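You operate a simulated robot arm through the tools that you are given. There is no shell and no other tool. Be economical: measure what you need, move in short steps, check, and stop when the job is done.

The job below is to be done with a simulated robot arm. You get a single attempt, and the scene is never put back.

TASK
Mend cracked rim R1: soak the strip, press it on, let it harden.
Fine: the strip lies along the rim; the pad ends on the end shelf. Set down upright: brown pad.
Where things are to end (x, y in the base frame): brown pad within 0.06 m of [0.64, -0.5].

Only the result counts: the job must be done as asked and must still hold three seconds after the hand-in. Knocking over, shifting, dropping, spilling or breaking anything else fails it.

THE ROBOT
A 7-joint arm with a two-finger gripper, hanging from a carriage that runs on a rail from [-0.008, 1.683] to [0.004, -0.797] (x, y) and turns from -6.824 to 5.166 rad about z. Base frame: it is fixed where the carriage stands at the start and does not move with it; the origin is on the floor, on the carriage's upright axis, x ahead of it, y to its left, z up; the surface under the hand at the start is at about z = 0.732. Lengths are in m, angles in rad, forces in N, time in s.
With the tool pointing down near the work surface it reaches from about 0.32 to 0.74 m from the robot's upright axis, wherever it stands. Its first joint turns from -2.496 to 2.496 rad. Places, roughly: end shelf of lift table one [0.8, -0.5, 0.7]; jack screw knob one [0.5, 0.7, 0.8]; jack screw knob two [0.5, -0.2, 0.8]; lift table one [1.1, 0.4, 0.6]; plaster strip [-3.75, -1.5, 1.25]; top of jacket rim 1 [0.6, 0.1, 1]. Payload 1.37 kg.
The tool frame sits at the grasp point between the pads (the TCP): z along the fingers, y along the line on which they close. The tips reach 0.016 m beyond it. The gripper opens to 0.092 m. The gripper's body begins 0.074 m behind the TCP.
Orientation is that of the tool frame in the base frame, as [roll, pitch, yaw] about the fixed x, y, z axes, in that order (R = Rz(yaw) Ry(pitch) Rx(roll)). With the fingers straight down and closing along the base's y, the tool's x points along the base's -x, its y along +y and its z along -z.

THE INTERFACE
- The arm moves only by the tool apply_moves. Its argument "series" is a list of rows, each a list of 3 entries, a list of its own where there are three numbers: the opening, from 0 (shut) to 1 (fully open), then the shift along the base's x, y, z in m, then the turn, a rotation vector about the base's x, y, z in rad. In form: [[gripper, [dx, dy, dz], [wx, wy, wz]], ...]. A call has 1 to 8 rows; each row is the pose to reach, as a shift and turn from the pose commanded when the call began. A row lasts 0.2 s, in which the tool goes at most 0.05 m and 0.15 rad; a call with a longer step from one row to the next is refused whole, and so is a gripper value outside its range. A pose out of reach is approached as far as the arm can. The call stops where the force on the tool passes 40 N (or 10 N more than at its start, if that is more) or the arm is blocked; 0.2 s more then pass. Each finger halts on what it meets, pressing with about 26 N; the grip force reading is that of the motor and also rises with nothing between the fingers. The clock runs only during rows and for 0.2 s after the last one: add rows that repeat a pose to give the fingers time. The reply holds the time, the measured pose of the TCP, the force on the tool along the base axes, the opening and the grip force, in the units named above and with some noise, with the torque about the TCP (base axes, N m) and any sound that the robot's microphone picked up.
- Cameras (640 x 400 px; columns grow to the right, rows downward): "scene" is now at [0.2961, -0.0057, 1.7082]; the picture's right is [-0.03, -1.00, 0.00], its down [-0.83, 0.03, -0.56] and it looks along [0.56, -0.02, -0.83] (base axes); focal length 283 px, centre (320, 200). "wrist" rides on the gripper at [0.071, 0.019, -0.111] in the tool frame; the picture's right is [-0.26, 0.97, 0.00], its down [-0.78, -0.21, -0.59] and it looks along [-0.57, -0.15, 0.81] (tool axes); focal length 280 px, centre (320, 200). There is no depth. A picture from a camera that has moved, and an enlarged one, comes with that camera's place and axes in the base frame and with its lens. The place of the scene camera against the robot may be out by one fixed shift of up to 0.012 m in any direction.
- grab_frame(camera): a new picture of that camera. It takes no simulated time.
- raise_lower(by): slides the trunk up (or, below 0, down) by that many m; the arm and the scene camera ride with it, the base frame stays. It gives what a move gives, with no picture.
- base_move(legs): drives the robot by 1 to 6 legs, each [ahead, left, turn to the left] in m, m and rad, along the robot's own axes; the way and the turn of a leg run together, so that a leg with both is an arc; at most 1.5 m and 3.142 rad a leg. The arm and the cameras ride along, it lands a little off, and it stops where it bumps. It keeps to its track: a leg is cut to what the track allows. It gives what a move gives.
- turn_head(pan, tilt): turns the head with the scene camera to pan (to the left, within 2.705 rad either way) and tilt (down, from -0.506 to 1.204), counted from straight ahead of the robot. It gives what a move gives.
- zoom(camera, box): a new picture of the part [left, top, right, bottom] of that camera's present view, enlarged. It takes no simulated time.
- job_done(): hands the job in; it is judged then, once.

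Go step by step. Nothing tells you exact positions but the pictures and the camera data: compare them with the known pose of the tool, close in by small moves and look again before you grip or let go. The budget is 120 turns and 98 pictures, counting those below and the enlarged ones. Unless the task says otherwise, let go and move clear before handing in, and close with one line.

The tools are called after ">>>" as name(argument=value, ...) on one line, values as JSON. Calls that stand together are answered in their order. apply_moves: Moves the arm, as the interface text tells. Its arguments: {"type":"object","properties":{"series":{"type":"array","items":{"type":"array"}}},"required":["series"]} The other tools are called the same way: raise_lower (by) slides the trunk up or down; base_move (legs) drives the base; turn_head (pan, tilt) turns the head that bears the scene camera; grab_frame (camera) takes a picture; zoom (camera, box) takes an enlarged picture of a part of a camera's view; job_done () hands the job in.

At the start:

```text
clock: 0.0
ee_pos: [0.763, -0.237, 1.3108]
tcp_rot: [-3.141, 0.002, 3.14]
wrist_force: [-0.2, 0.7, 0.0]
wrist_torque: [-0.02, 0.0, 0.03]
width: 0.092
grasp_force: 0.0
trunk travel left (down, up): [-0.437, 0.144]
robot x, y, heading: [-0.0025, 0.0018, 0.001]
head pan, tilt: [-0.031, 0.981]
```

scene: 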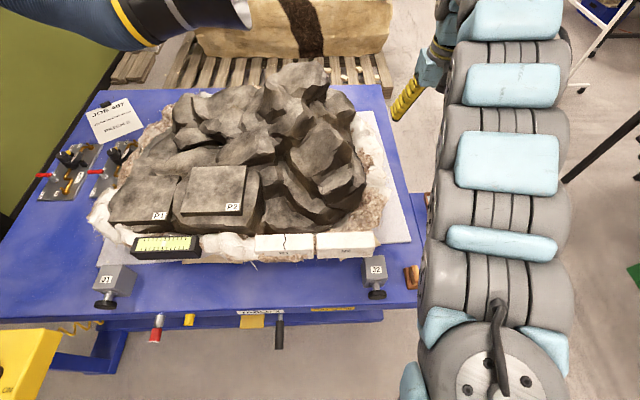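
wrist: 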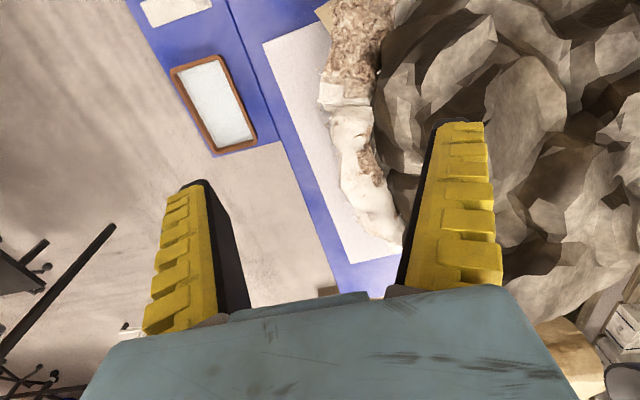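

I see the lift table with the jacketed rock, two rim blocks (one cracked), an orange-brown item by J2, and a brown-framed tray on the end shelf. I'll zoom in to identify these.

>>> zoom(camera="scene", box=[220, 200, 440, 337])

>>> turn_head(pan=-0.7, tilt=0.9)

>>> grab_frame(camera="scene")

```text
2.91 times, centred on (330, 268) of scene
camera zoom: at [0.2961, -0.0057, 1.7082], right [-0.03, -1.0, 0.0], down [-0.83, 0.03, -0.56], along [0.56, -0.02, -0.83], focal length 822 px, centre (291, 1)
```

zoom: 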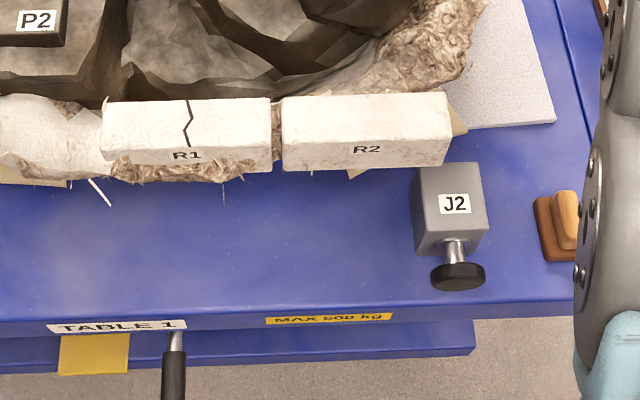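

```text
clock: 1.1
ee_pos: [0.7635, -0.2364, 1.3091]
tcp_rot: [-3.141, 0.004, 3.14]
wrist_force: [-0.3, 0.1, 0.4]
wrist_torque: [0.0, -0.01, -0.01]
width: 0.0918
grasp_force: 0.0
trunk travel left (down, up): [-0.437, 0.144]
robot x, y, heading: [-0.0007, 0.0023, -0.001]
head pan, tilt: [-0.7, 0.901]
```

```text
94 pictures are left
camera scene: at [0.2831, -0.052, 1.7141], right [-0.64, -0.77, 0.0], down [-0.6, 0.5, -0.62], along [0.48, -0.4, -0.78], focal length 283 px, centre (320, 200)
```

scene: 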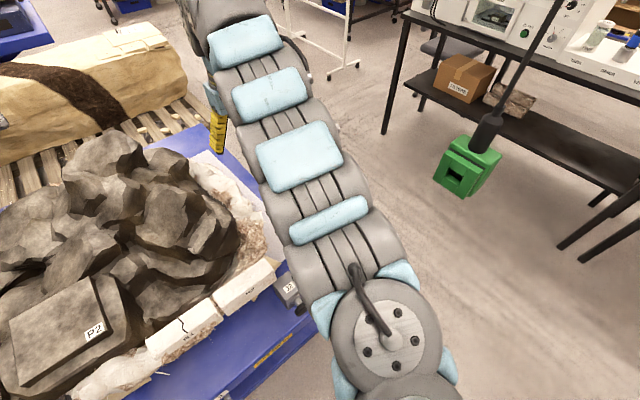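

The pad looks like a brown block with a handle, and the arm hides much of it. I'll move the arm aside and look at the end shelf and the rest of the table.

>>> apply_moves(series=[[1, [0, 0.05, 0], [0, 0, 0]], [1, [0, 0.1, 0], [0, 0, 0]], [1, [0, 0.15, 0], [0, 0, 0]], [1, [0, 0.2, 0], [0, 0, 0]], [1, [0, 0.25, 0], [0, 0, 0]], [1, [0, 0.3, 0], [0, 0, 0]], [1, [0, 0.35, 0], [0, 0, 0]], [1, [0, 0.4, 0], [0, 0, 0]]])

>>> grab_frame(camera="scene")

```text
clock: 2.9
ee_pos: [0.7679, 0.1639, 1.3016]
tcp_rot: [3.14, 0.005, 3.137]
wrist_force: [1.9, -0.2, -1.3]
wrist_torque: [0.11, 0.01, -0.01]
width: 0.092
grasp_force: 0.0
out of reach, approached as far as the arm can: row 1, 2, 3, 4, 5, 6, 7, 8
trunk travel left (down, up): [-0.437, 0.144]
robot x, y, heading: [0.0008, 0.0019, -0.002]
head pan, tilt: [-0.7, 0.901]
```

```text
93 pictures are left
camera scene: at [0.283, -0.0523, 1.7141], right [-0.64, -0.76, 0.0], down [-0.6, 0.5, -0.62], along [0.47, -0.4, -0.78], focal length 283 px, centre (320, 200)
```

scene: 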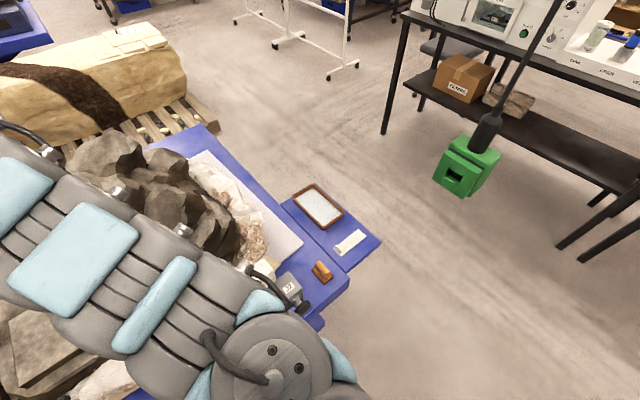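

>>> zoom(camera="scene", box=[260, 170, 400, 320])

>>> zoom(camera="scene", box=[420, 0, 640, 200])

```text
2.67 times, centred on (330, 245) of scene
camera zoom: at [0.283, -0.0523, 1.7141], right [-0.64, -0.76, 0.0], down [-0.6, 0.5, -0.62], along [0.47, -0.4, -0.78], focal length 754 px, centre (293, 80)
```

zoom: 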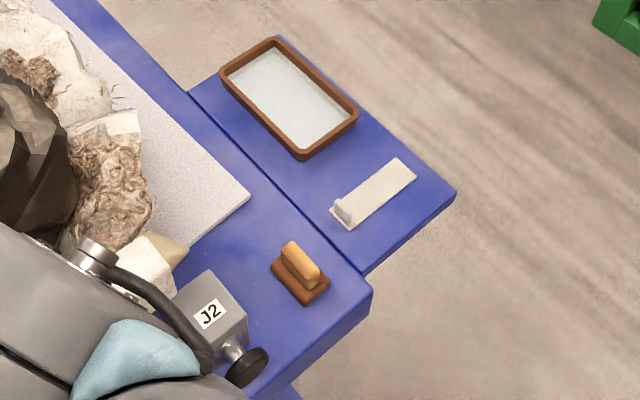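

```text
2.00 times, centred on (530, 100) of scene
camera zoom: at [0.283, -0.0523, 1.7141], right [-0.64, -0.76, 0.0], down [-0.6, 0.5, -0.62], along [0.47, -0.4, -0.78], focal length 565 px, centre (-100, 400)
```

zoom: 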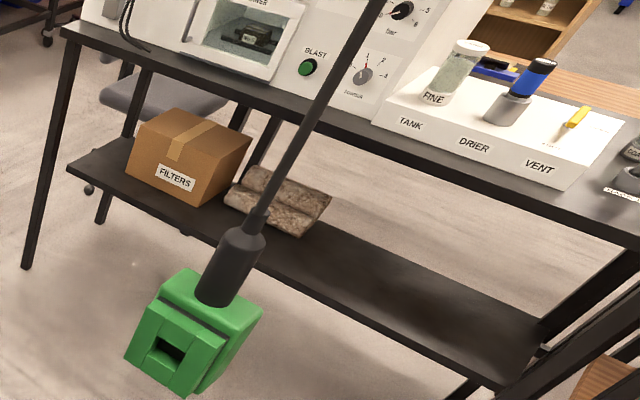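

The strip (with a raised tab at its near end) lies on the end shelf around (0.65, -0.45…-0.6), the plaster pan is behind it at about (0.87, -0.55), and the pad is at about (0.60, -0.34). I'll swing the arm back, drive along the rail towards the shelf and look again.

>>> apply_moves(series=[[1, [0, -0.05, 0], [0, 0, 0]], [1, [0, -0.1, 0], [0, 0, 0]], [1, [0, -0.15, 0], [0, 0, 0]], [1, [0, -0.2, 0], [0, 0, 0]], [1, [-0.02, -0.25, 0], [0, 0, 0]], [1, [-0.06, -0.28, 0], [0, 0, 0]], [1, [-0.1, -0.3, 0], [0, 0, 0]], [1, [-0.14, -0.32, 0], [0, 0, 0]]])

>>> base_move(legs=[[0, -0.4, 0]])

>>> turn_head(pan=0, tilt=0.95)

>>> grab_frame(camera="scene")

>>> grab_frame(camera="wrist")

```text
refused: row 5 steps farther than a row can; nothing moved
```

```text
clock: 5.3
ee_pos: [0.7695, -0.2323, 1.3003]
tcp_rot: [3.139, 0.006, 3.138]
wrist_force: [0.9, -0.4, 0.2]
wrist_torque: [-0.02, 0.02, 0.01]
width: 0.0917
grasp_force: 0.1
trunk travel left (down, up): [-0.437, 0.144]
robot x, y, heading: [0.0025, -0.3958, -0.006]
head pan, tilt: [-0.7, 0.901]
```

```text
clock: 6.4
ee_pos: [0.7682, -0.2319, 1.3013]
tcp_rot: [3.141, 0.007, 3.137]
wrist_force: [-0.1, -0.4, 1.1]
wrist_torque: [0.01, 0.01, 0.01]
width: 0.0921
grasp_force: 0.1
trunk travel left (down, up): [-0.437, 0.144]
robot x, y, heading: [0.0021, -0.3961, -0.005]
head pan, tilt: [0.0, 0.949]
```

```text
90 pictures are left
camera scene: at [0.2999, -0.3999, 1.7105], right [0.0, -1.0, 0.0], down [-0.81, 0.0, -0.58], along [0.58, 0.0, -0.81], focal length 283 px, centre (320, 200)
```

scene: 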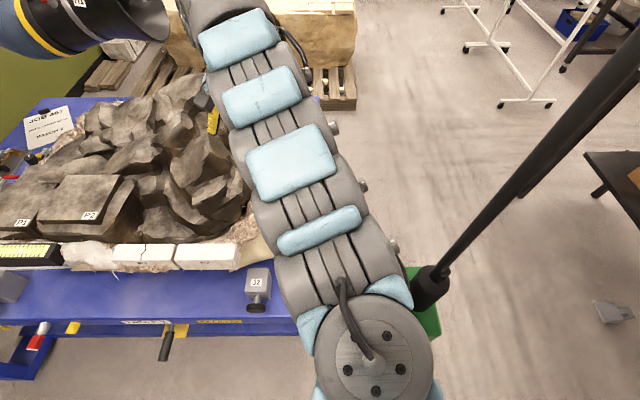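

```text
89 pictures are left
camera wrist: at [0.6978, -0.2128, 1.4117], right [0.27, 0.96, 0.0], down [0.78, -0.22, 0.59], along [0.57, -0.16, -0.8], focal length 280 px, centre (320, 200)
```

wrist: 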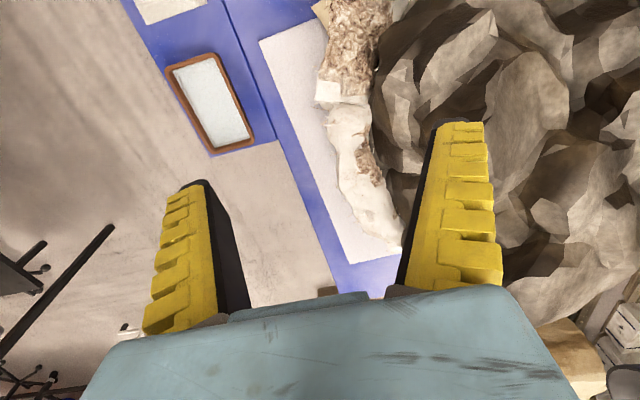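

The green suction head seems to hang in the air at about (0.41, -0.57, 1.27), so it's an obstacle. I'll look at it properly before going on.

>>> turn_head(pan=-1.2, tilt=0.5)

>>> grab_frame(camera="scene")

```text
clock: 7.8
ee_pos: [0.7708, -0.2326, 1.3008]
tcp_rot: [3.139, 0.008, 3.138]
wrist_force: [-0.5, 0.6, -0.2]
wrist_torque: [-0.02, 0.02, 0.02]
width: 0.0921
grasp_force: 0.0
trunk travel left (down, up): [-0.437, 0.144]
robot x, y, heading: [0.0065, -0.3955, -0.006]
head pan, tilt: [-1.201, 0.499]
```

```text
88 pictures are left
camera scene: at [0.2599, -0.4845, 1.7479], right [-0.93, -0.36, 0.0], down [-0.17, 0.45, -0.88], along [0.32, -0.82, -0.48], focal length 283 px, centre (320, 200)
```

scene: 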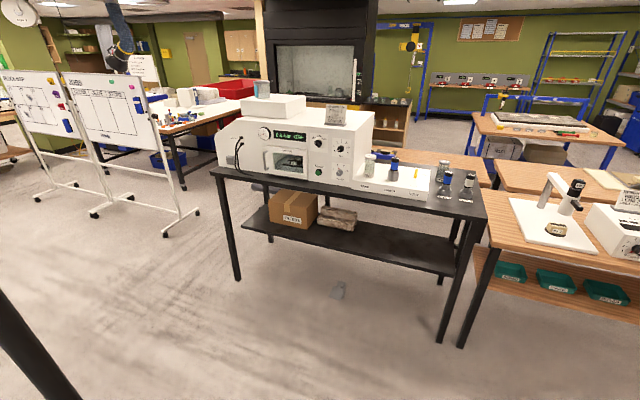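

The hanging object isn't in this view apart from a dark pole at lower left. I'll take two more views to pin it down.

>>> turn_head(pan=-0.7, tilt=1.0)

>>> grab_frame(camera="scene")

>>> turn_head(pan=-0.8, tilt=0.2)

>>> grab_frame(camera="scene")

```text
clock: 8.7
ee_pos: [0.7701, -0.2325, 1.3012]
tcp_rot: [3.138, 0.006, 3.137]
wrist_force: [-0.4, 0.2, -0.1]
wrist_torque: [-0.01, 0.01, 0.0]
width: 0.0919
grasp_force: 0.1
trunk travel left (down, up): [-0.437, 0.144]
robot x, y, heading: [0.0034, -0.3934, 0.001]
head pan, tilt: [-0.7, 1.0]
```

```text
87 pictures are left
camera scene: at [0.2804, -0.4447, 1.7069], right [-0.65, -0.76, 0.0], down [-0.64, 0.54, -0.54], along [0.41, -0.35, -0.84], focal length 283 px, centre (320, 200)
```

scene: 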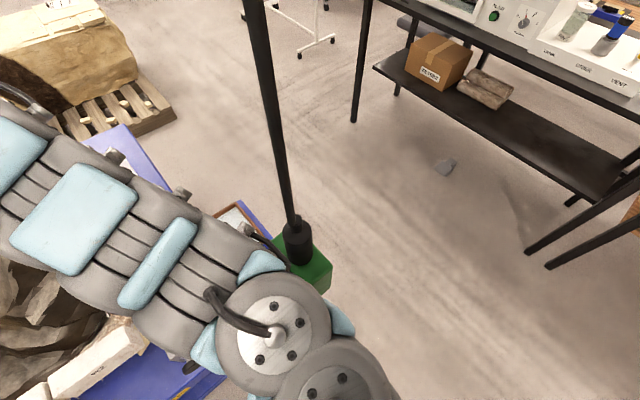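

```text
clock: 9.9
ee_pos: [0.7701, -0.2332, 1.302]
tcp_rot: [3.139, 0.007, 3.139]
wrist_force: [0.3, -0.1, 0.4]
wrist_torque: [0.0, -0.03, 0.0]
width: 0.0918
grasp_force: 0.2
trunk travel left (down, up): [-0.437, 0.144]
robot x, y, heading: [0.0032, -0.3926, 0.0]
head pan, tilt: [-0.799, 0.201]
```

```text
86 pictures are left
camera scene: at [0.292, -0.4666, 1.7755], right [-0.72, -0.7, 0.0], down [-0.14, 0.14, -0.98], along [0.68, -0.7, -0.2], focal length 283 px, centre (320, 200)
```

scene: 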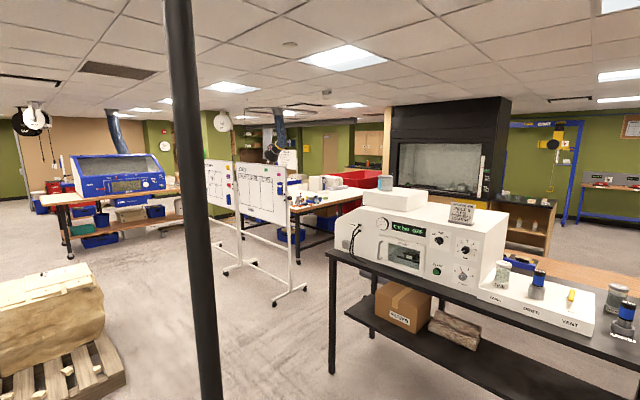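

The pendant (a hanging cable with a green box) is at about (0.40, -0.53) with its underside near z 1.25. I'll work from a base position further left and swing the TCP to about (0.62, -0.42), keeping the arm clear of it.

>>> base_move(legs=[[0, 0.25, 0]])

>>> apply_moves(series=[[1, [-0.01, -0.045, 0], [0, 0, 0]], [1, [-0.025, -0.09, 0], [0, 0, 0]], [1, [-0.04, -0.135, 0], [0, 0, 0]], [1, [-0.055, -0.18, 0], [0, 0, 0]], [1, [-0.07, -0.225, 0], [0, 0, 0]], [1, [-0.085, -0.27, 0], [0, 0, 0]], [1, [-0.1, -0.315, 0], [0, 0, 0]], [1, [-0.115, -0.36, 0], [0, 0, 0]]])

>>> turn_head(pan=-0.5, tilt=0.9)

>>> grab_frame(camera="scene")

>>> grab_frame(camera="wrist")

```text
clock: 11.7
ee_pos: [0.768, 0.0164, 1.3015]
tcp_rot: [3.14, 0.006, 3.141]
wrist_force: [0.7, -0.1, 0.0]
wrist_torque: [-0.02, 0.03, -0.01]
width: 0.0918
grasp_force: 0.0
trunk travel left (down, up): [-0.437, 0.144]
robot x, y, heading: [0.0037, -0.1458, -0.003]
head pan, tilt: [-0.799, 0.201]
```

```text
clock: 13.5
ee_pos: [0.6841, -0.3523, 1.2695]
tcp_rot: [3.14, 0.008, 3.141]
wrist_force: [-0.3, 0.9, -0.3]
wrist_torque: [-0.05, -0.01, -0.01]
width: 0.092
grasp_force: 0.1
out of reach, approached as far as the arm can: row 1, 2, 3, 4, 5, 6, 7, 8
trunk travel left (down, up): [-0.437, 0.144]
robot x, y, heading: [0.0011, -0.1444, 0.001]
head pan, tilt: [-0.799, 0.201]
```

```text
clock: 14.6
ee_pos: [0.6844, -0.3521, 1.2693]
tcp_rot: [3.14, 0.008, 3.139]
wrist_force: [-0.8, 0.0, 0.5]
wrist_torque: [-0.02, -0.01, -0.04]
width: 0.0916
grasp_force: 0.1
trunk travel left (down, up): [-0.437, 0.144]
robot x, y, heading: [0.0012, -0.1467, -0.006]
head pan, tilt: [-0.499, 0.901]
```

```text
85 pictures are left
camera scene: at [0.2923, -0.1873, 1.7141], right [-0.48, -0.88, 0.0], down [-0.69, 0.38, -0.62], along [0.55, -0.3, -0.78], focal length 283 px, centre (320, 200)
```

scene: 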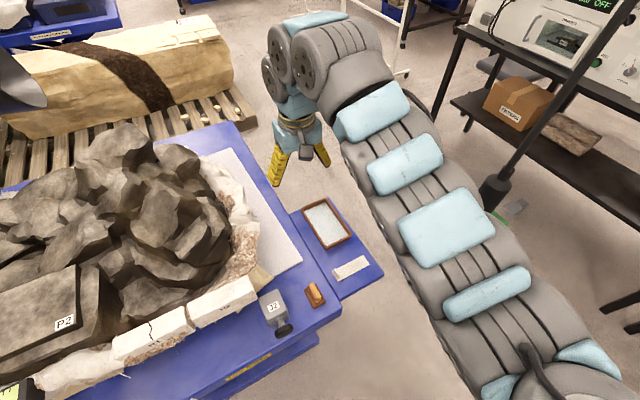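

```text
84 pictures are left
camera wrist: at [0.6114, -0.3322, 1.3804], right [0.26, 0.96, 0.0], down [0.77, -0.21, 0.59], along [0.57, -0.15, -0.8], focal length 280 px, centre (320, 200)
```

wrist: 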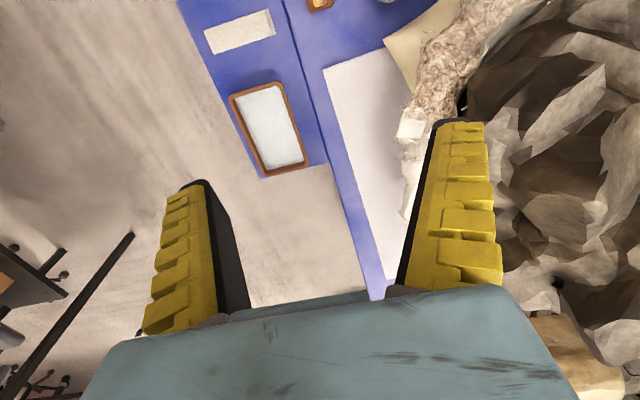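

The arm's path runs at about y -0.35, roughly 0.18 m from the cable. Lowering the trunk brings the arm under the pendant's height, so I'll lower it in steps and check.

>>> raise_lower(by=-0.25)

>>> grab_frame(camera="scene")

```text
clock: 17.1
ee_pos: [0.6835, -0.3534, 1.0197]
tcp_rot: [3.14, 0.008, 3.141]
wrist_force: [0.4, -0.1, -0.1]
wrist_torque: [0.03, -0.01, 0.0]
width: 0.0919
grasp_force: 0.1
trunk travel left (down, up): [-0.187, 0.394]
robot x, y, heading: [-0.0013, -0.1448, -0.001]
head pan, tilt: [-0.499, 0.901]
```

```text
83 pictures are left
camera scene: at [0.2923, -0.1873, 1.4641], right [-0.48, -0.88, 0.0], down [-0.69, 0.38, -0.62], along [0.55, -0.3, -0.78], focal length 283 px, centre (320, 200)
```

scene: 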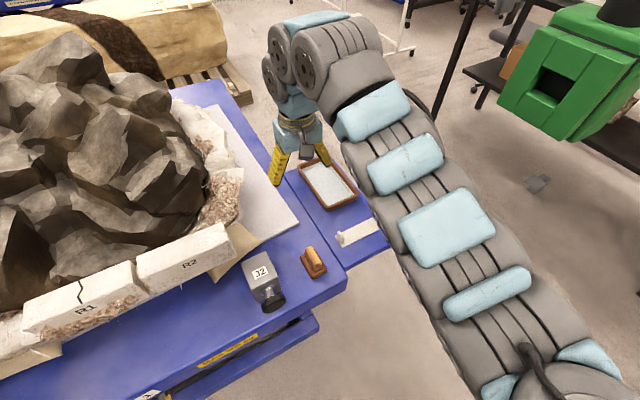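

The pendant's underside is about z 1.26 and the arm hasn't touched anything. I'll lower a bit more.

>>> raise_lower(by=-0.14)

>>> grab_frame(camera="scene")

>>> grab_frame(camera="wrist")

```text
clock: 18.8
ee_pos: [0.6837, -0.3532, 0.8799]
tcp_rot: [3.14, 0.008, 3.141]
wrist_force: [-1.0, 0.3, -0.9]
wrist_torque: [0.01, -0.02, -0.02]
width: 0.092
grasp_force: 0.0
trunk travel left (down, up): [-0.047, 0.534]
robot x, y, heading: [-0.0007, -0.1488, 0.004]
head pan, tilt: [-0.499, 0.901]
```

```text
82 pictures are left
camera scene: at [0.2924, -0.1873, 1.3241], right [-0.48, -0.88, 0.0], down [-0.69, 0.38, -0.62], along [0.55, -0.3, -0.78], focal length 283 px, centre (320, 200)
```

scene: 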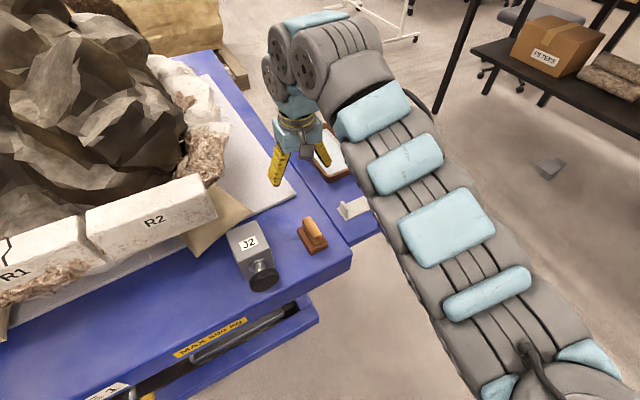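

```text
81 pictures are left
camera wrist: at [0.6114, -0.3326, 0.9905], right [0.26, 0.96, 0.0], down [0.77, -0.21, 0.6], along [0.57, -0.15, -0.8], focal length 280 px, centre (320, 200)
```

wrist: 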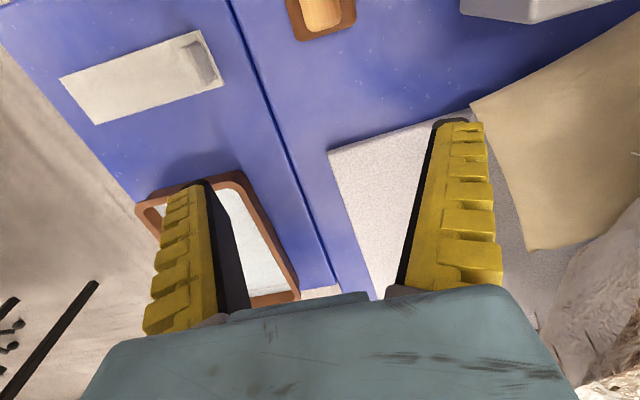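

The strip is at x 0.61–0.66, y -0.44…-0.59 (square to the axes), and the pan at x 0.745–0.965, y -0.46…-0.59. I'll zoom in on the tab.

>>> zoom(camera="wrist", box=[40, 0, 240, 130])

>>> zoom(camera="scene", box=[290, 180, 390, 260])

```text
3.08 times, centred on (140, 65) of wrist
camera zoom: at [0.6114, -0.3326, 0.9905], right [0.26, 0.96, 0.0], down [0.77, -0.21, 0.6], along [0.57, -0.15, -0.8], focal length 863 px, centre (874, 615)
```

zoom: 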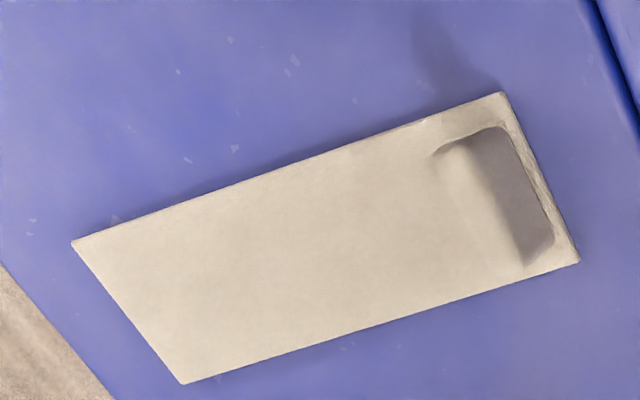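

```text
5.00 times, centred on (340, 220) of scene
camera zoom: at [0.2924, -0.1873, 1.3241], right [-0.48, -0.88, 0.0], down [-0.69, 0.38, -0.62], along [0.55, -0.3, -0.78], focal length 1413 px, centre (220, 100)
```

zoom: 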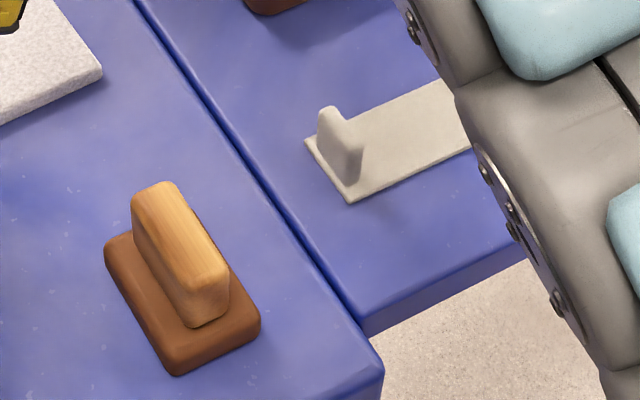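

The tab is a fin about 0.035 m wide along x and thin along y, at about (0.632, -0.437), with the shelf at z ≈ 0.735–0.75. That suits the current finger direction, so I'll move above it and look again.

>>> apply_moves(series=[[1, [-0.02, -0.03, 0], [0, 0, 0]], [1, [-0.04, -0.06, 0], [0, 0, 0]], [1, [-0.052, -0.084, -0.02], [0, 0, 0]], [1, [-0.052, -0.084, -0.05], [0, 0, 0]], [1, [-0.052, -0.084, -0.05], [0, 0, 0]]])

>>> grab_frame(camera="wrist")

>>> grab_frame(camera="scene")

```text
clock: 20.0
ee_pos: [0.6433, -0.4347, 0.8739]
tcp_rot: [3.14, 0.006, 3.141]
wrist_force: [-0.4, -0.5, 0.4]
wrist_torque: [0.02, -0.02, 0.01]
width: 0.0921
grasp_force: 0.0
out of reach, approached as far as the arm can: row 2, 3, 4, 5
trunk travel left (down, up): [-0.047, 0.534]
robot x, y, heading: [-0.0007, -0.1479, -0.002]
head pan, tilt: [-0.499, 0.901]
```

```text
78 pictures are left
camera wrist: at [0.5713, -0.4144, 0.9844], right [0.26, 0.96, 0.0], down [0.77, -0.21, 0.59], along [0.57, -0.15, -0.8], focal length 280 px, centre (320, 200)
```

wrist: 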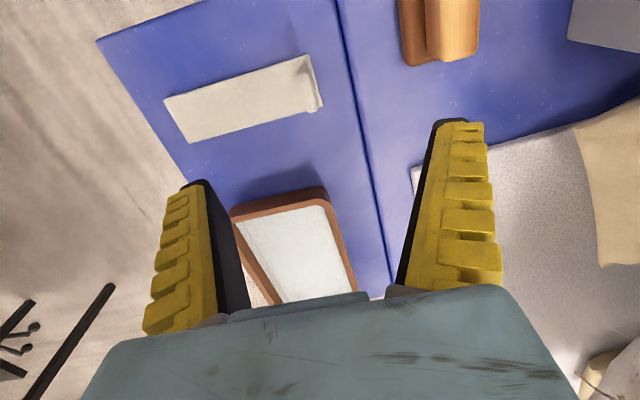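

```text
77 pictures are left
camera scene: at [0.292, -0.1874, 1.324], right [-0.48, -0.88, 0.0], down [-0.69, 0.38, -0.62], along [0.55, -0.3, -0.78], focal length 283 px, centre (320, 200)
```

scene: 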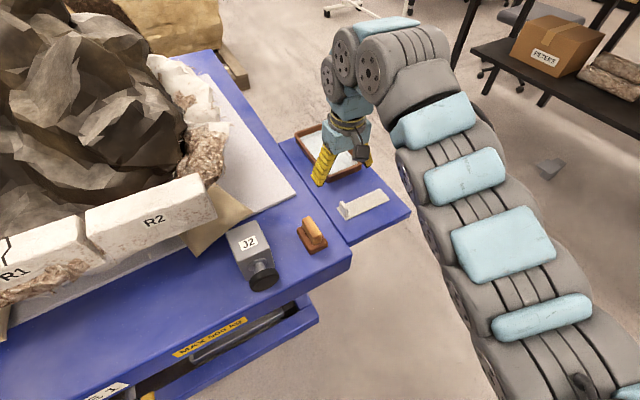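

The arm is at its reach limit here, so I'll lower the trunk the rest of the way and shift the base about 0.1 m right. The arm's top is then around z 1.12, below the pendant's 1.25.

>>> raise_lower(by=-0.042)

>>> base_move(legs=[[0, -0.1, 0]])

>>> apply_moves(series=[[1, [-0.005, 0.03, 0], [0, 0, 0]], [1, [-0.01, 0.06, 0], [0, 0, 0]], [1, [-0.011, 0.098, 0], [0, 0, 0]], [1, [-0.011, 0.098, 0], [0, 0, 0]]])

>>> grab_frame(camera="wrist")

>>> grab_frame(camera="scene")

```text
clock: 20.9
ee_pos: [0.6446, -0.4344, 0.8315]
tcp_rot: [3.14, 0.009, 3.141]
wrist_force: [0.0, -0.3, 0.7]
wrist_torque: [-0.01, 0.05, -0.01]
width: 0.092
grasp_force: 0.1
trunk travel left (down, up): [-0.005, 0.576]
robot x, y, heading: [-0.0008, -0.1469, 0.001]
head pan, tilt: [-0.499, 0.901]
```

```text
clock: 22.0
ee_pos: [0.6449, -0.5344, 0.8318]
tcp_rot: [3.14, 0.008, 3.14]
wrist_force: [0.2, -0.4, -0.1]
wrist_torque: [0.03, -0.02, 0.01]
width: 0.0919
grasp_force: 0.1
trunk travel left (down, up): [-0.005, 0.576]
robot x, y, heading: [0.0, -0.246, 0.002]
head pan, tilt: [-0.499, 0.901]
```

```text
clock: 23.0
ee_pos: [0.677, -0.4561, 0.8355]
tcp_rot: [3.138, 0.01, 3.138]
wrist_force: [0.6, 0.0, 1.2]
wrist_torque: [-0.05, 0.02, -0.01]
width: 0.0921
grasp_force: 0.0
out of reach, approached as far as the arm can: row 1, 2, 3, 4
trunk travel left (down, up): [-0.005, 0.576]
robot x, y, heading: [0.0029, -0.2469, -0.003]
head pan, tilt: [-0.499, 0.901]
```

```text
76 pictures are left
camera wrist: at [0.6054, -0.4373, 0.9466], right [0.27, 0.96, 0.01], down [0.77, -0.22, 0.59], along [0.57, -0.15, -0.8], focal length 280 px, centre (320, 200)
```

wrist: 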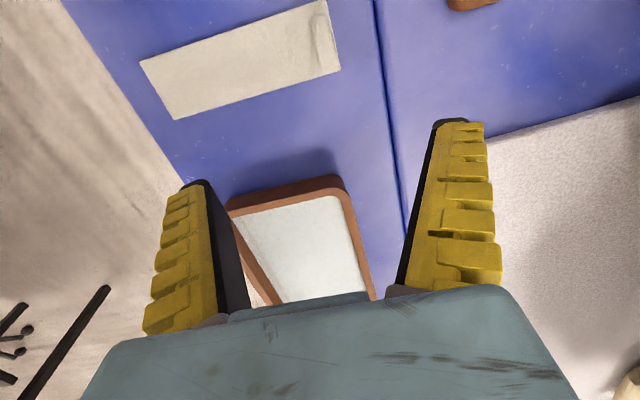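

```text
75 pictures are left
camera scene: at [0.2931, -0.2864, 1.2822], right [-0.48, -0.88, 0.0], down [-0.69, 0.38, -0.62], along [0.55, -0.3, -0.78], focal length 283 px, centre (320, 200)
```

scene: 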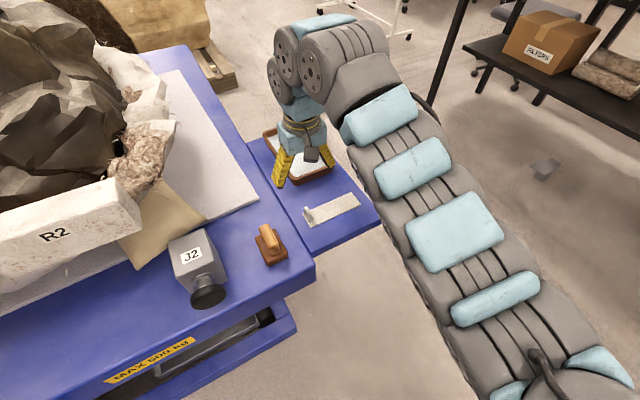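

The arm sits at some limit and drifts outward instead of inward. I'll make a small probing move to see how the commanded pose relates to the measured one.

>>> apply_moves(series=[[1, [0, 0, 0.03], [0, 0, 0]], [1, [0, 0, 0.06], [0, 0, 0]], [1, [0, 0, 0.09], [0, 0, 0]], [1, [0, 0, 0.09], [0, 0, 0]]])

```text
clock: 24.0
ee_pos: [0.7004, -0.4671, 0.8482]
tcp_rot: [3.139, 0.009, 3.139]
wrist_force: [-0.5, 0.4, 0.2]
wrist_torque: [-0.03, 0.01, 0.01]
width: 0.0919
grasp_force: 0.0
out of reach, approached as far as the arm can: row 1, 2, 3, 4
trunk travel left (down, up): [-0.005, 0.576]
robot x, y, heading: [0.0003, -0.2462, -0.005]
head pan, tilt: [-0.499, 0.901]
```

The data fit an upper height limit: the arm can't hold the fingers down at this height with the trunk low, so the commanded height is above what it can reach. I'll step down and watch.

>>> apply_moves(series=[[1, [0, 0, -0.03], [0, 0, 0]], [1, [0, 0, -0.06], [0, 0, 0]], [1, [0, 0, -0.09], [0, 0, 0]], [1, [0, 0, -0.12], [0, 0, 0]], [1, [0, 0, -0.12], [0, 0, 0]]])

```text
clock: 25.2
ee_pos: [0.7029, -0.4686, 0.7284]
tcp_rot: [3.142, 0.009, 3.138]
wrist_force: [-15.2, 5.1, 34.6]
wrist_torque: [-1.0, 0.25, -0.56]
width: 0.0918
grasp_force: 0.1
trunk travel left (down, up): [-0.005, 0.576]
robot x, y, heading: [0.0004, -0.2495, 0.0]
head pan, tilt: [-0.499, 0.901]
```

The command starts from the measured pose, so this call lowered me onto the shelf (tips at about z 0.712, 35 N). I'll lift at once and check nothing has shifted.

>>> apply_moves(series=[[1, [0, 0, 0.04], [0, 0, 0]], [1, [0, 0, 0.06], [0, 0, 0]], [1, [0, 0, 0.06], [0, 0, 0]]])

>>> grab_frame(camera="wrist")

>>> grab_frame(camera="scene")

```text
clock: 26.0
ee_pos: [0.7005, -0.4682, 0.7869]
tcp_rot: [3.137, 0.008, 3.139]
wrist_force: [0.5, 0.0, -0.3]
wrist_torque: [-0.02, -0.01, 0.01]
width: 0.092
grasp_force: 0.1
trunk travel left (down, up): [-0.005, 0.576]
robot x, y, heading: [0.0028, -0.2482, -0.001]
head pan, tilt: [-0.499, 0.901]
```

```text
74 pictures are left
camera wrist: at [0.6293, -0.449, 0.8983], right [0.26, 0.96, 0.0], down [0.77, -0.21, 0.59], along [0.57, -0.15, -0.8], focal length 280 px, centre (320, 200)
```

wrist: 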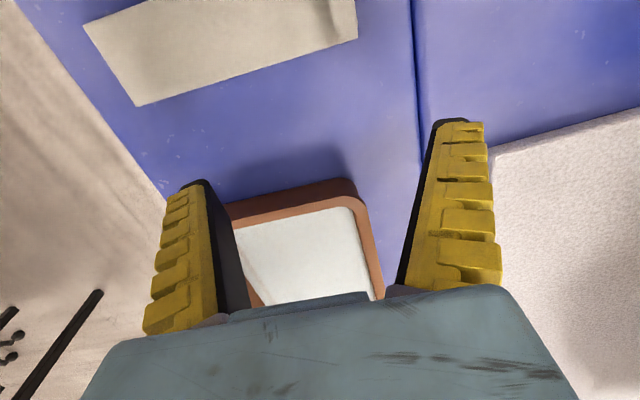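

```text
73 pictures are left
camera scene: at [0.2927, -0.2865, 1.282], right [-0.48, -0.88, 0.0], down [-0.69, 0.38, -0.62], along [0.55, -0.3, -0.78], focal length 283 px, centre (320, 200)
```

scene: 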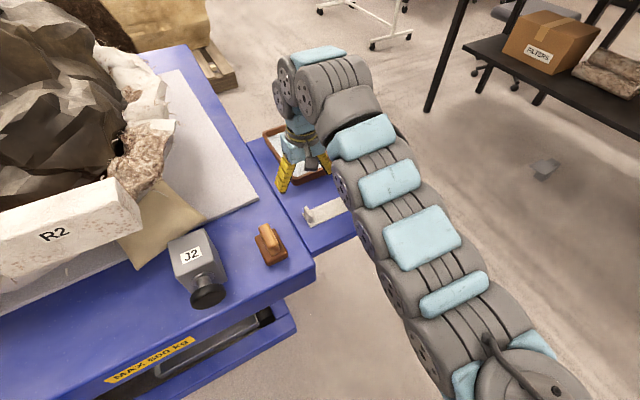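

Nothing has moved, and the shelf surface is at z ≈ 0.715. That puts the strip at x 0.609–0.655, y -0.433…-0.579, with its fin at about (0.632, -0.443). I'll move over the fin.

>>> apply_moves(series=[[1, [-0.035, 0.012, 0], [0, 0, 0]], [1, [-0.0685, 0.0252, 0], [0, 0, 0]], [1, [-0.0685, 0.0252, 0], [0, 0, 0]]])

>>> zoom(camera="scene", box=[260, 140, 380, 240])

>>> grab_frame(camera="wrist")

```text
clock: 26.8
ee_pos: [0.6901, -0.4654, 0.7878]
tcp_rot: [3.14, 0.008, 3.138]
wrist_force: [-0.1, 0.8, 0.6]
wrist_torque: [0.0, -0.02, -0.03]
width: 0.0919
grasp_force: 0.0
out of reach, approached as far as the arm can: row 1, 2, 3
trunk travel left (down, up): [-0.005, 0.576]
robot x, y, heading: [-0.0027, -0.2458, -0.002]
head pan, tilt: [-0.499, 0.901]
```

```text
4.00 times, centred on (320, 190) of scene
camera zoom: at [0.2929, -0.2865, 1.2821], right [-0.48, -0.88, 0.0], down [-0.69, 0.38, -0.62], along [0.55, -0.3, -0.78], focal length 1130 px, centre (320, 240)
```

zoom: 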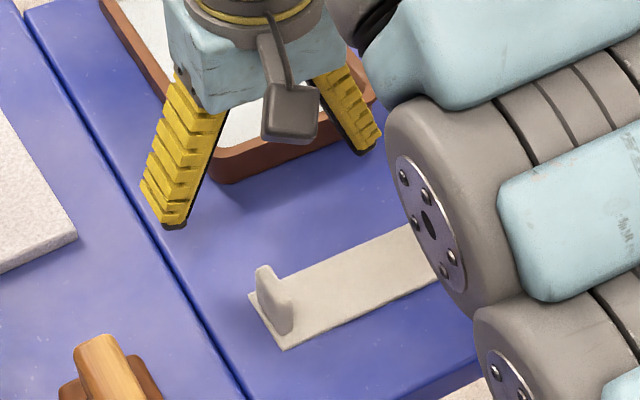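

```text
71 pictures are left
camera wrist: at [0.6181, -0.4454, 0.8987], right [0.26, 0.96, 0.0], down [0.77, -0.22, 0.6], along [0.57, -0.15, -0.8], focal length 280 px, centre (320, 200)
```

wrist: 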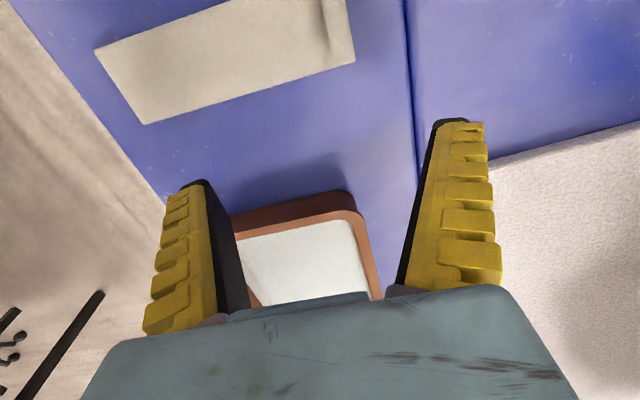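

At this low trunk height the arm can't fold inward. The forearm runs roughly level at z ≈ 1.0, so I can raise the trunk 0.1 m, stay under the pendant and regain room.

>>> raise_lower(by=0.1)

>>> apply_moves(series=[[1, [0, 0, -0.04], [0, 0, 0]], [1, [-0.01, 0.004, -0.08], [0, 0, 0]], [1, [-0.03, 0.012, -0.1], [0, 0, 0]], [1, [-0.058, 0.022, -0.1], [0, 0, 0]], [1, [-0.058, 0.022, -0.1], [0, 0, 0]]])

>>> grab_frame(camera="scene")

```text
clock: 28.1
ee_pos: [0.6903, -0.4653, 0.888]
tcp_rot: [3.14, 0.007, 3.139]
wrist_force: [0.3, 0.3, 0.2]
wrist_torque: [-0.03, -0.02, -0.01]
width: 0.092
grasp_force: 0.0
trunk travel left (down, up): [-0.105, 0.476]
robot x, y, heading: [0.0024, -0.2434, -0.004]
head pan, tilt: [-0.499, 0.901]
```

```text
clock: 29.3
ee_pos: [0.6902, -0.4704, 0.8789]
tcp_rot: [3.139, 0.007, 3.135]
wrist_force: [0.5, -0.2, -0.4]
wrist_torque: [-0.03, -0.01, -0.03]
width: 0.0921
grasp_force: 0.1
out of reach, approached as far as the arm can: row 1, 2, 3, 4, 5
trunk travel left (down, up): [-0.105, 0.476]
robot x, y, heading: [0.0063, -0.2455, -0.001]
head pan, tilt: [-0.499, 0.901]
```

```text
70 pictures are left
camera scene: at [0.2927, -0.2865, 1.3821], right [-0.48, -0.88, 0.0], down [-0.69, 0.38, -0.62], along [0.55, -0.3, -0.78], focal length 283 px, centre (320, 200)
```

scene: 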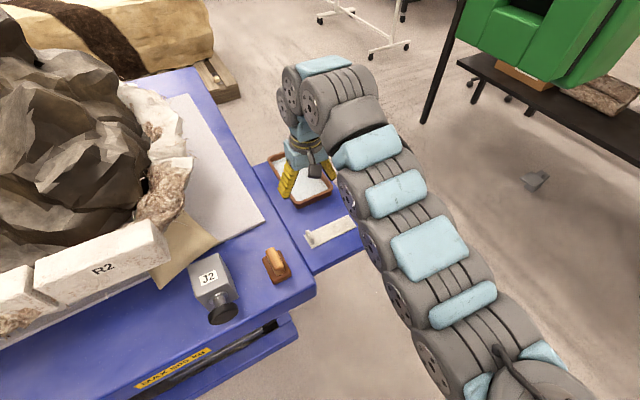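

The arm still won't go down, which suggests a joint has stuck at its limit after the inward attempt. I'll try moving slightly outward and down instead.

>>> apply_moves(series=[[1, [0.015, -0.005, 0], [0, 0, 0]], [1, [0.03, -0.01, 0], [0, 0, 0]], [1, [0.03, -0.01, -0.03], [0, 0, 0]], [1, [0.03, -0.01, -0.06], [0, 0, 0]], [1, [0.03, -0.01, -0.06], [0, 0, 0]]])

```text
clock: 30.5
ee_pos: [0.7193, -0.4794, 0.8205]
tcp_rot: [3.14, 0.009, 3.138]
wrist_force: [0.5, 1.1, -0.7]
wrist_torque: [-0.02, 0.02, -0.04]
width: 0.0919
grasp_force: 0.0
trunk travel left (down, up): [-0.105, 0.476]
robot x, y, heading: [0.0038, -0.2453, -0.002]
head pan, tilt: [-0.499, 0.901]
```

That worked. From this lower pose I'll try moving inward.

>>> apply_moves(series=[[1, [-0.02, 0.005, -0.01], [0, 0, 0]], [1, [-0.04, 0.01, -0.02], [0, 0, 0]], [1, [-0.06, 0.02, -0.02], [0, 0, 0]], [1, [-0.087, 0.036, -0.02], [0, 0, 0]], [1, [-0.087, 0.036, -0.02], [0, 0, 0]]])

>>> grab_frame(camera="scene")

```text
clock: 31.7
ee_pos: [0.6995, -0.4734, 0.8109]
tcp_rot: [3.138, 0.008, 3.138]
wrist_force: [0.4, -0.1, -0.4]
wrist_torque: [-0.02, 0.02, 0.01]
width: 0.0918
grasp_force: 0.1
out of reach, approached as far as the arm can: row 2, 3, 4, 5
trunk travel left (down, up): [-0.105, 0.476]
robot x, y, heading: [0.0004, -0.2463, 0.001]
head pan, tilt: [-0.499, 0.901]
```

```text
69 pictures are left
camera scene: at [0.2928, -0.2865, 1.3821], right [-0.48, -0.88, 0.0], down [-0.69, 0.38, -0.62], along [0.55, -0.3, -0.78], focal length 283 px, centre (320, 200)
```

scene: 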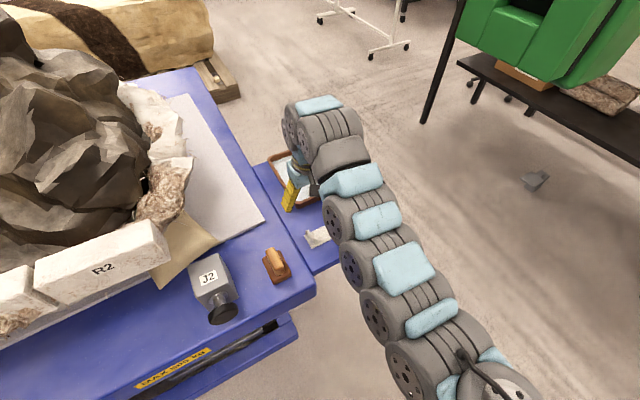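

It sticks at radius ~0.735 whatever the height. The elbow is low, so folding inward needs the shoulder higher above the hand. I'll shift the base a little left, away from the pendant, and raise the trunk 0.13 m.

>>> base_move(legs=[[0, 0.08, 0]])

>>> raise_lower(by=0.13)

>>> apply_moves(series=[[1, [0.015, -0.005, 0], [0, 0, 0]], [1, [0.02, -0.02, -0.02], [0, 0, 0]], [1, [0.01, -0.04, -0.05], [0, 0, 0]], [1, [0.0, -0.06, -0.08], [0, 0, 0]], [1, [0, -0.06, -0.11], [0, 0, 0]], [1, [0, -0.06, -0.11], [0, 0, 0]]])

>>> grab_frame(camera="scene")

```text
clock: 32.8
ee_pos: [0.6995, -0.3936, 0.8118]
tcp_rot: [3.14, 0.008, 3.138]
wrist_force: [0.0, -0.2, 0.0]
wrist_torque: [-0.05, 0.01, 0.01]
width: 0.0919
grasp_force: 0.0
trunk travel left (down, up): [-0.105, 0.476]
robot x, y, heading: [-0.0009, -0.166, 0.0]
head pan, tilt: [-0.499, 0.901]
```

```text
clock: 34.4
ee_pos: [0.6983, -0.3933, 0.9409]
tcp_rot: [3.139, 0.008, 3.137]
wrist_force: [-0.4, -0.3, -0.5]
wrist_torque: [0.0, 0.0, -0.01]
width: 0.0919
grasp_force: 0.1
trunk travel left (down, up): [-0.235, 0.346]
robot x, y, heading: [0.0032, -0.1673, -0.002]
head pan, tilt: [-0.499, 0.901]
```

```text
clock: 35.8
ee_pos: [0.6998, -0.4541, 0.8304]
tcp_rot: [3.14, 0.009, 3.14]
wrist_force: [-0.1, -0.5, 0.0]
wrist_torque: [-0.01, -0.03, 0.01]
width: 0.092
grasp_force: 0.0
trunk travel left (down, up): [-0.235, 0.346]
robot x, y, heading: [0.0015, -0.1688, 0.0]
head pan, tilt: [-0.499, 0.901]
```

```text
68 pictures are left
camera scene: at [0.2923, -0.2065, 1.5121], right [-0.48, -0.88, 0.0], down [-0.69, 0.38, -0.62], along [0.55, -0.3, -0.78], focal length 283 px, centre (320, 200)
```

scene: 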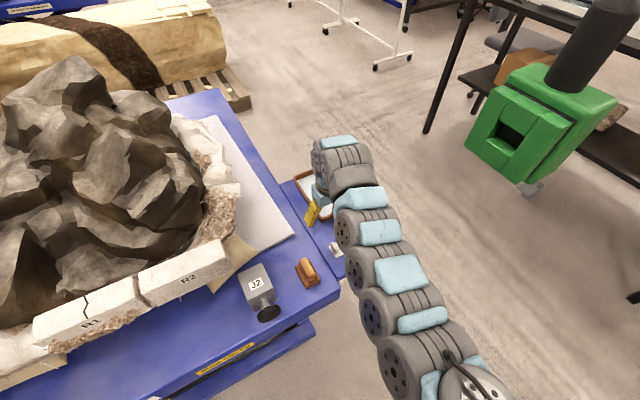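

All rows were reached and the arm is clear of the pendant. Now inward over the fin.

>>> apply_moves(series=[[1, [-0.03, 0.005, -0.01], [0, 0, 0]], [1, [-0.068, 0.011, -0.025], [0, 0, 0]], [1, [-0.068, 0.011, -0.025], [0, 0, 0]]])

>>> grab_frame(camera="wrist")

>>> zoom(camera="scene", box=[270, 130, 390, 300])

```text
clock: 36.6
ee_pos: [0.6309, -0.4405, 0.8043]
tcp_rot: [3.137, 0.01, 3.141]
wrist_force: [0.3, 1.1, 0.3]
wrist_torque: [-0.12, 0.03, -0.01]
width: 0.0919
grasp_force: 0.1
trunk travel left (down, up): [-0.235, 0.346]
robot x, y, heading: [-0.0021, -0.1651, 0.0]
head pan, tilt: [-0.499, 0.901]
```

```text
67 pictures are left
camera wrist: at [0.559, -0.4211, 0.9154], right [0.26, 0.96, 0.01], down [0.77, -0.22, 0.59], along [0.58, -0.15, -0.8], focal length 280 px, centre (320, 200)
```

wrist: 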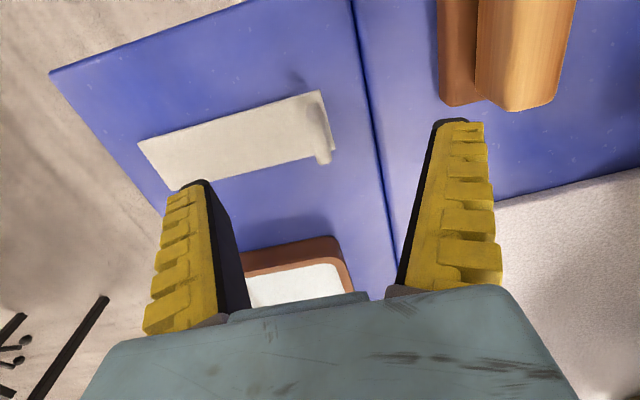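

```text
2.35 times, centred on (330, 215) of scene
camera zoom: at [0.2922, -0.2053, 1.5118], right [-0.48, -0.88, 0.0], down [-0.69, 0.38, -0.62], along [0.55, -0.3, -0.78], focal length 665 px, centre (296, 165)
```

zoom: 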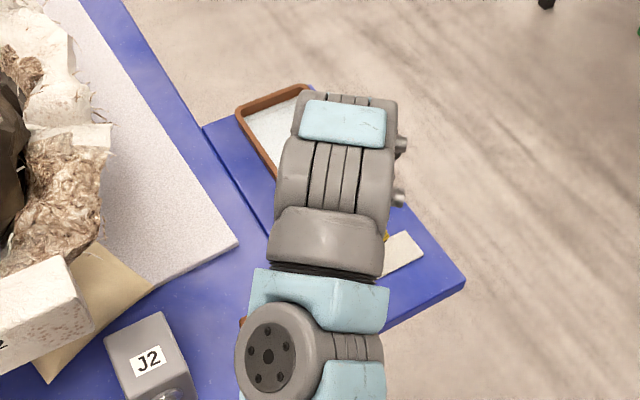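

The fin is almost centred between the fingers. I'll zoom in to refine it.

>>> zoom(camera="wrist", box=[270, 75, 390, 175])

```text
4.00 times, centred on (330, 125) of wrist
camera zoom: at [0.559, -0.4211, 0.9154], right [0.26, 0.96, 0.01], down [0.77, -0.22, 0.59], along [0.58, -0.15, -0.8], focal length 1122 px, centre (280, 500)
```

zoom: 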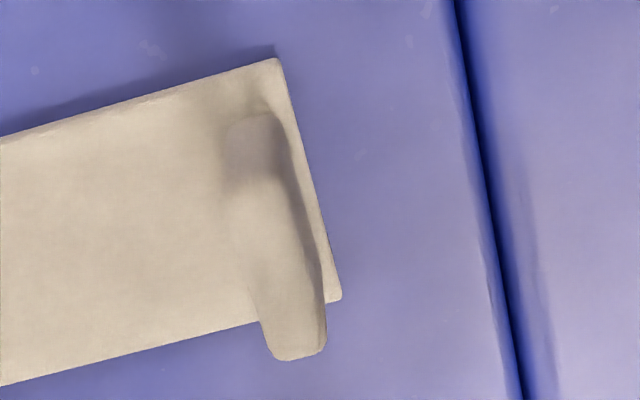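

The fin is centred on the tool axis, so I'll go straight down to z ≈ 0.742 and close.

>>> apply_moves(series=[[1, [0, 0, -0.03], [0, 0, 0]], [1, [0, 0, -0.05], [0, 0, 0]], [1, [0, 0, -0.061], [0, 0, 0]], [1, [0, 0, -0.061], [0, 0, 0]]])

>>> grab_frame(camera="wrist")

```text
clock: 37.6
ee_pos: [0.6305, -0.4451, 0.7441]
tcp_rot: [3.139, 0.007, 3.138]
wrist_force: [-0.5, 0.0, -0.3]
wrist_torque: [-0.01, -0.01, -0.01]
width: 0.0921
grasp_force: 0.1
trunk travel left (down, up): [-0.235, 0.346]
robot x, y, heading: [0.003, -0.169, 0.002]
head pan, tilt: [-0.499, 0.901]
```

```text
64 pictures are left
camera wrist: at [0.5583, -0.4239, 0.8552], right [0.26, 0.96, 0.0], down [0.77, -0.21, 0.6], along [0.57, -0.15, -0.8], focal length 280 px, centre (320, 200)
```

wrist: 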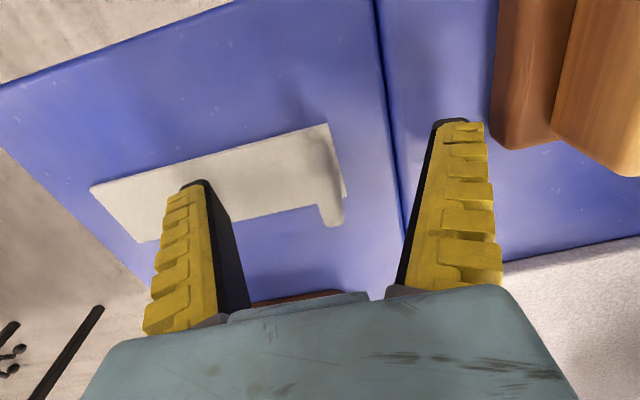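

The fin lies between the fingers and I'm close over the strip. Closing on it now.

>>> apply_moves(series=[[0.5, [0, 0, 0], [0, 0, 0]], [0, [0, 0, 0], [0, 0, 0]], [0, [0, 0, 0], [0, 0, 0]], [0, [0, 0, 0], [0, 0, 0]], [0, [0, 0, 0], [0, 0, 0]]])

>>> grab_frame(camera="wrist")

```text
clock: 38.8
ee_pos: [0.6309, -0.4446, 0.746]
tcp_rot: [3.141, 0.009, 3.139]
wrist_force: [-1.9, 0.0, 6.2]
wrist_torque: [0.02, 0.08, 0.04]
width: 0.0057
grasp_force: 25.9
trunk travel left (down, up): [-0.235, 0.346]
robot x, y, heading: [0.0027, -0.1653, -0.001]
head pan, tilt: [-0.499, 0.901]
```

```text
63 pictures are left
camera wrist: at [0.5586, -0.4241, 0.8555], right [0.26, 0.96, 0.0], down [0.77, -0.21, 0.6], along [0.58, -0.15, -0.8], focal length 280 px, centre (320, 200)
```

wrist: 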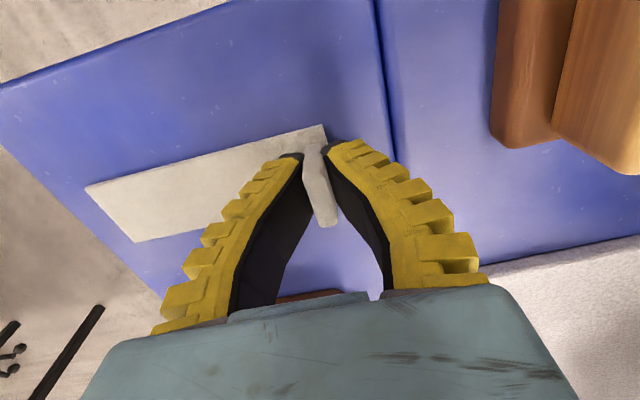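

The strip's tab is gripped (5.7 mm). I'll lift it and turn 90° so the strip points away from the robot (+x), lengthways with the pan.

>>> apply_moves(series=[[0, [0, 0, 0.03], [0, 0, 0]], [0, [0, 0, 0.06], [0, 0, 0]], [0, [0, 0, 0.09], [0, 0, 0]], [0, [0, 0, 0.1], [0, 0, 0.12]], [0, [0, 0, 0.1], [0, 0, 0.26]], [0, [0, 0, 0.1], [0, 0, 0.4]]])

>>> grab_frame(camera="wrist")

```text
clock: 40.2
ee_pos: [0.6448, -0.4503, 0.8293]
tcp_rot: [3.141, 0.008, -2.743]
wrist_force: [0.4, -0.3, -0.1]
wrist_torque: [-0.06, -0.03, 0.02]
width: 0.0001
grasp_force: 26.2
out of reach, approached as far as the arm can: row 3, 4, 5, 6
trunk travel left (down, up): [-0.235, 0.346]
robot x, y, heading: [0.0027, -0.1704, -0.003]
head pan, tilt: [-0.499, 0.901]
```

```text
62 pictures are left
camera wrist: at [0.5707, -0.4599, 0.94], right [-0.13, 0.99, 0.0], down [0.8, 0.1, 0.59], along [0.59, 0.08, -0.8], focal length 280 px, centre (320, 200)
```

wrist: 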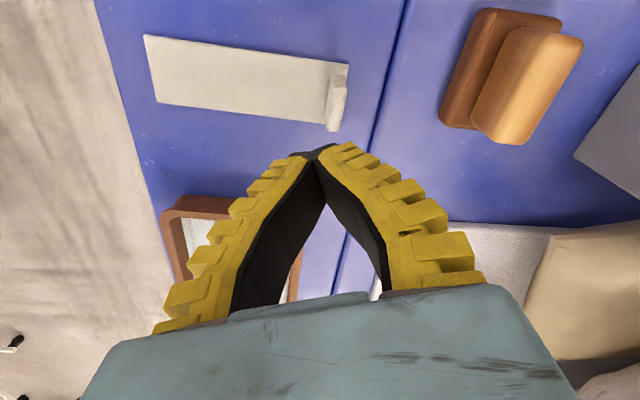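

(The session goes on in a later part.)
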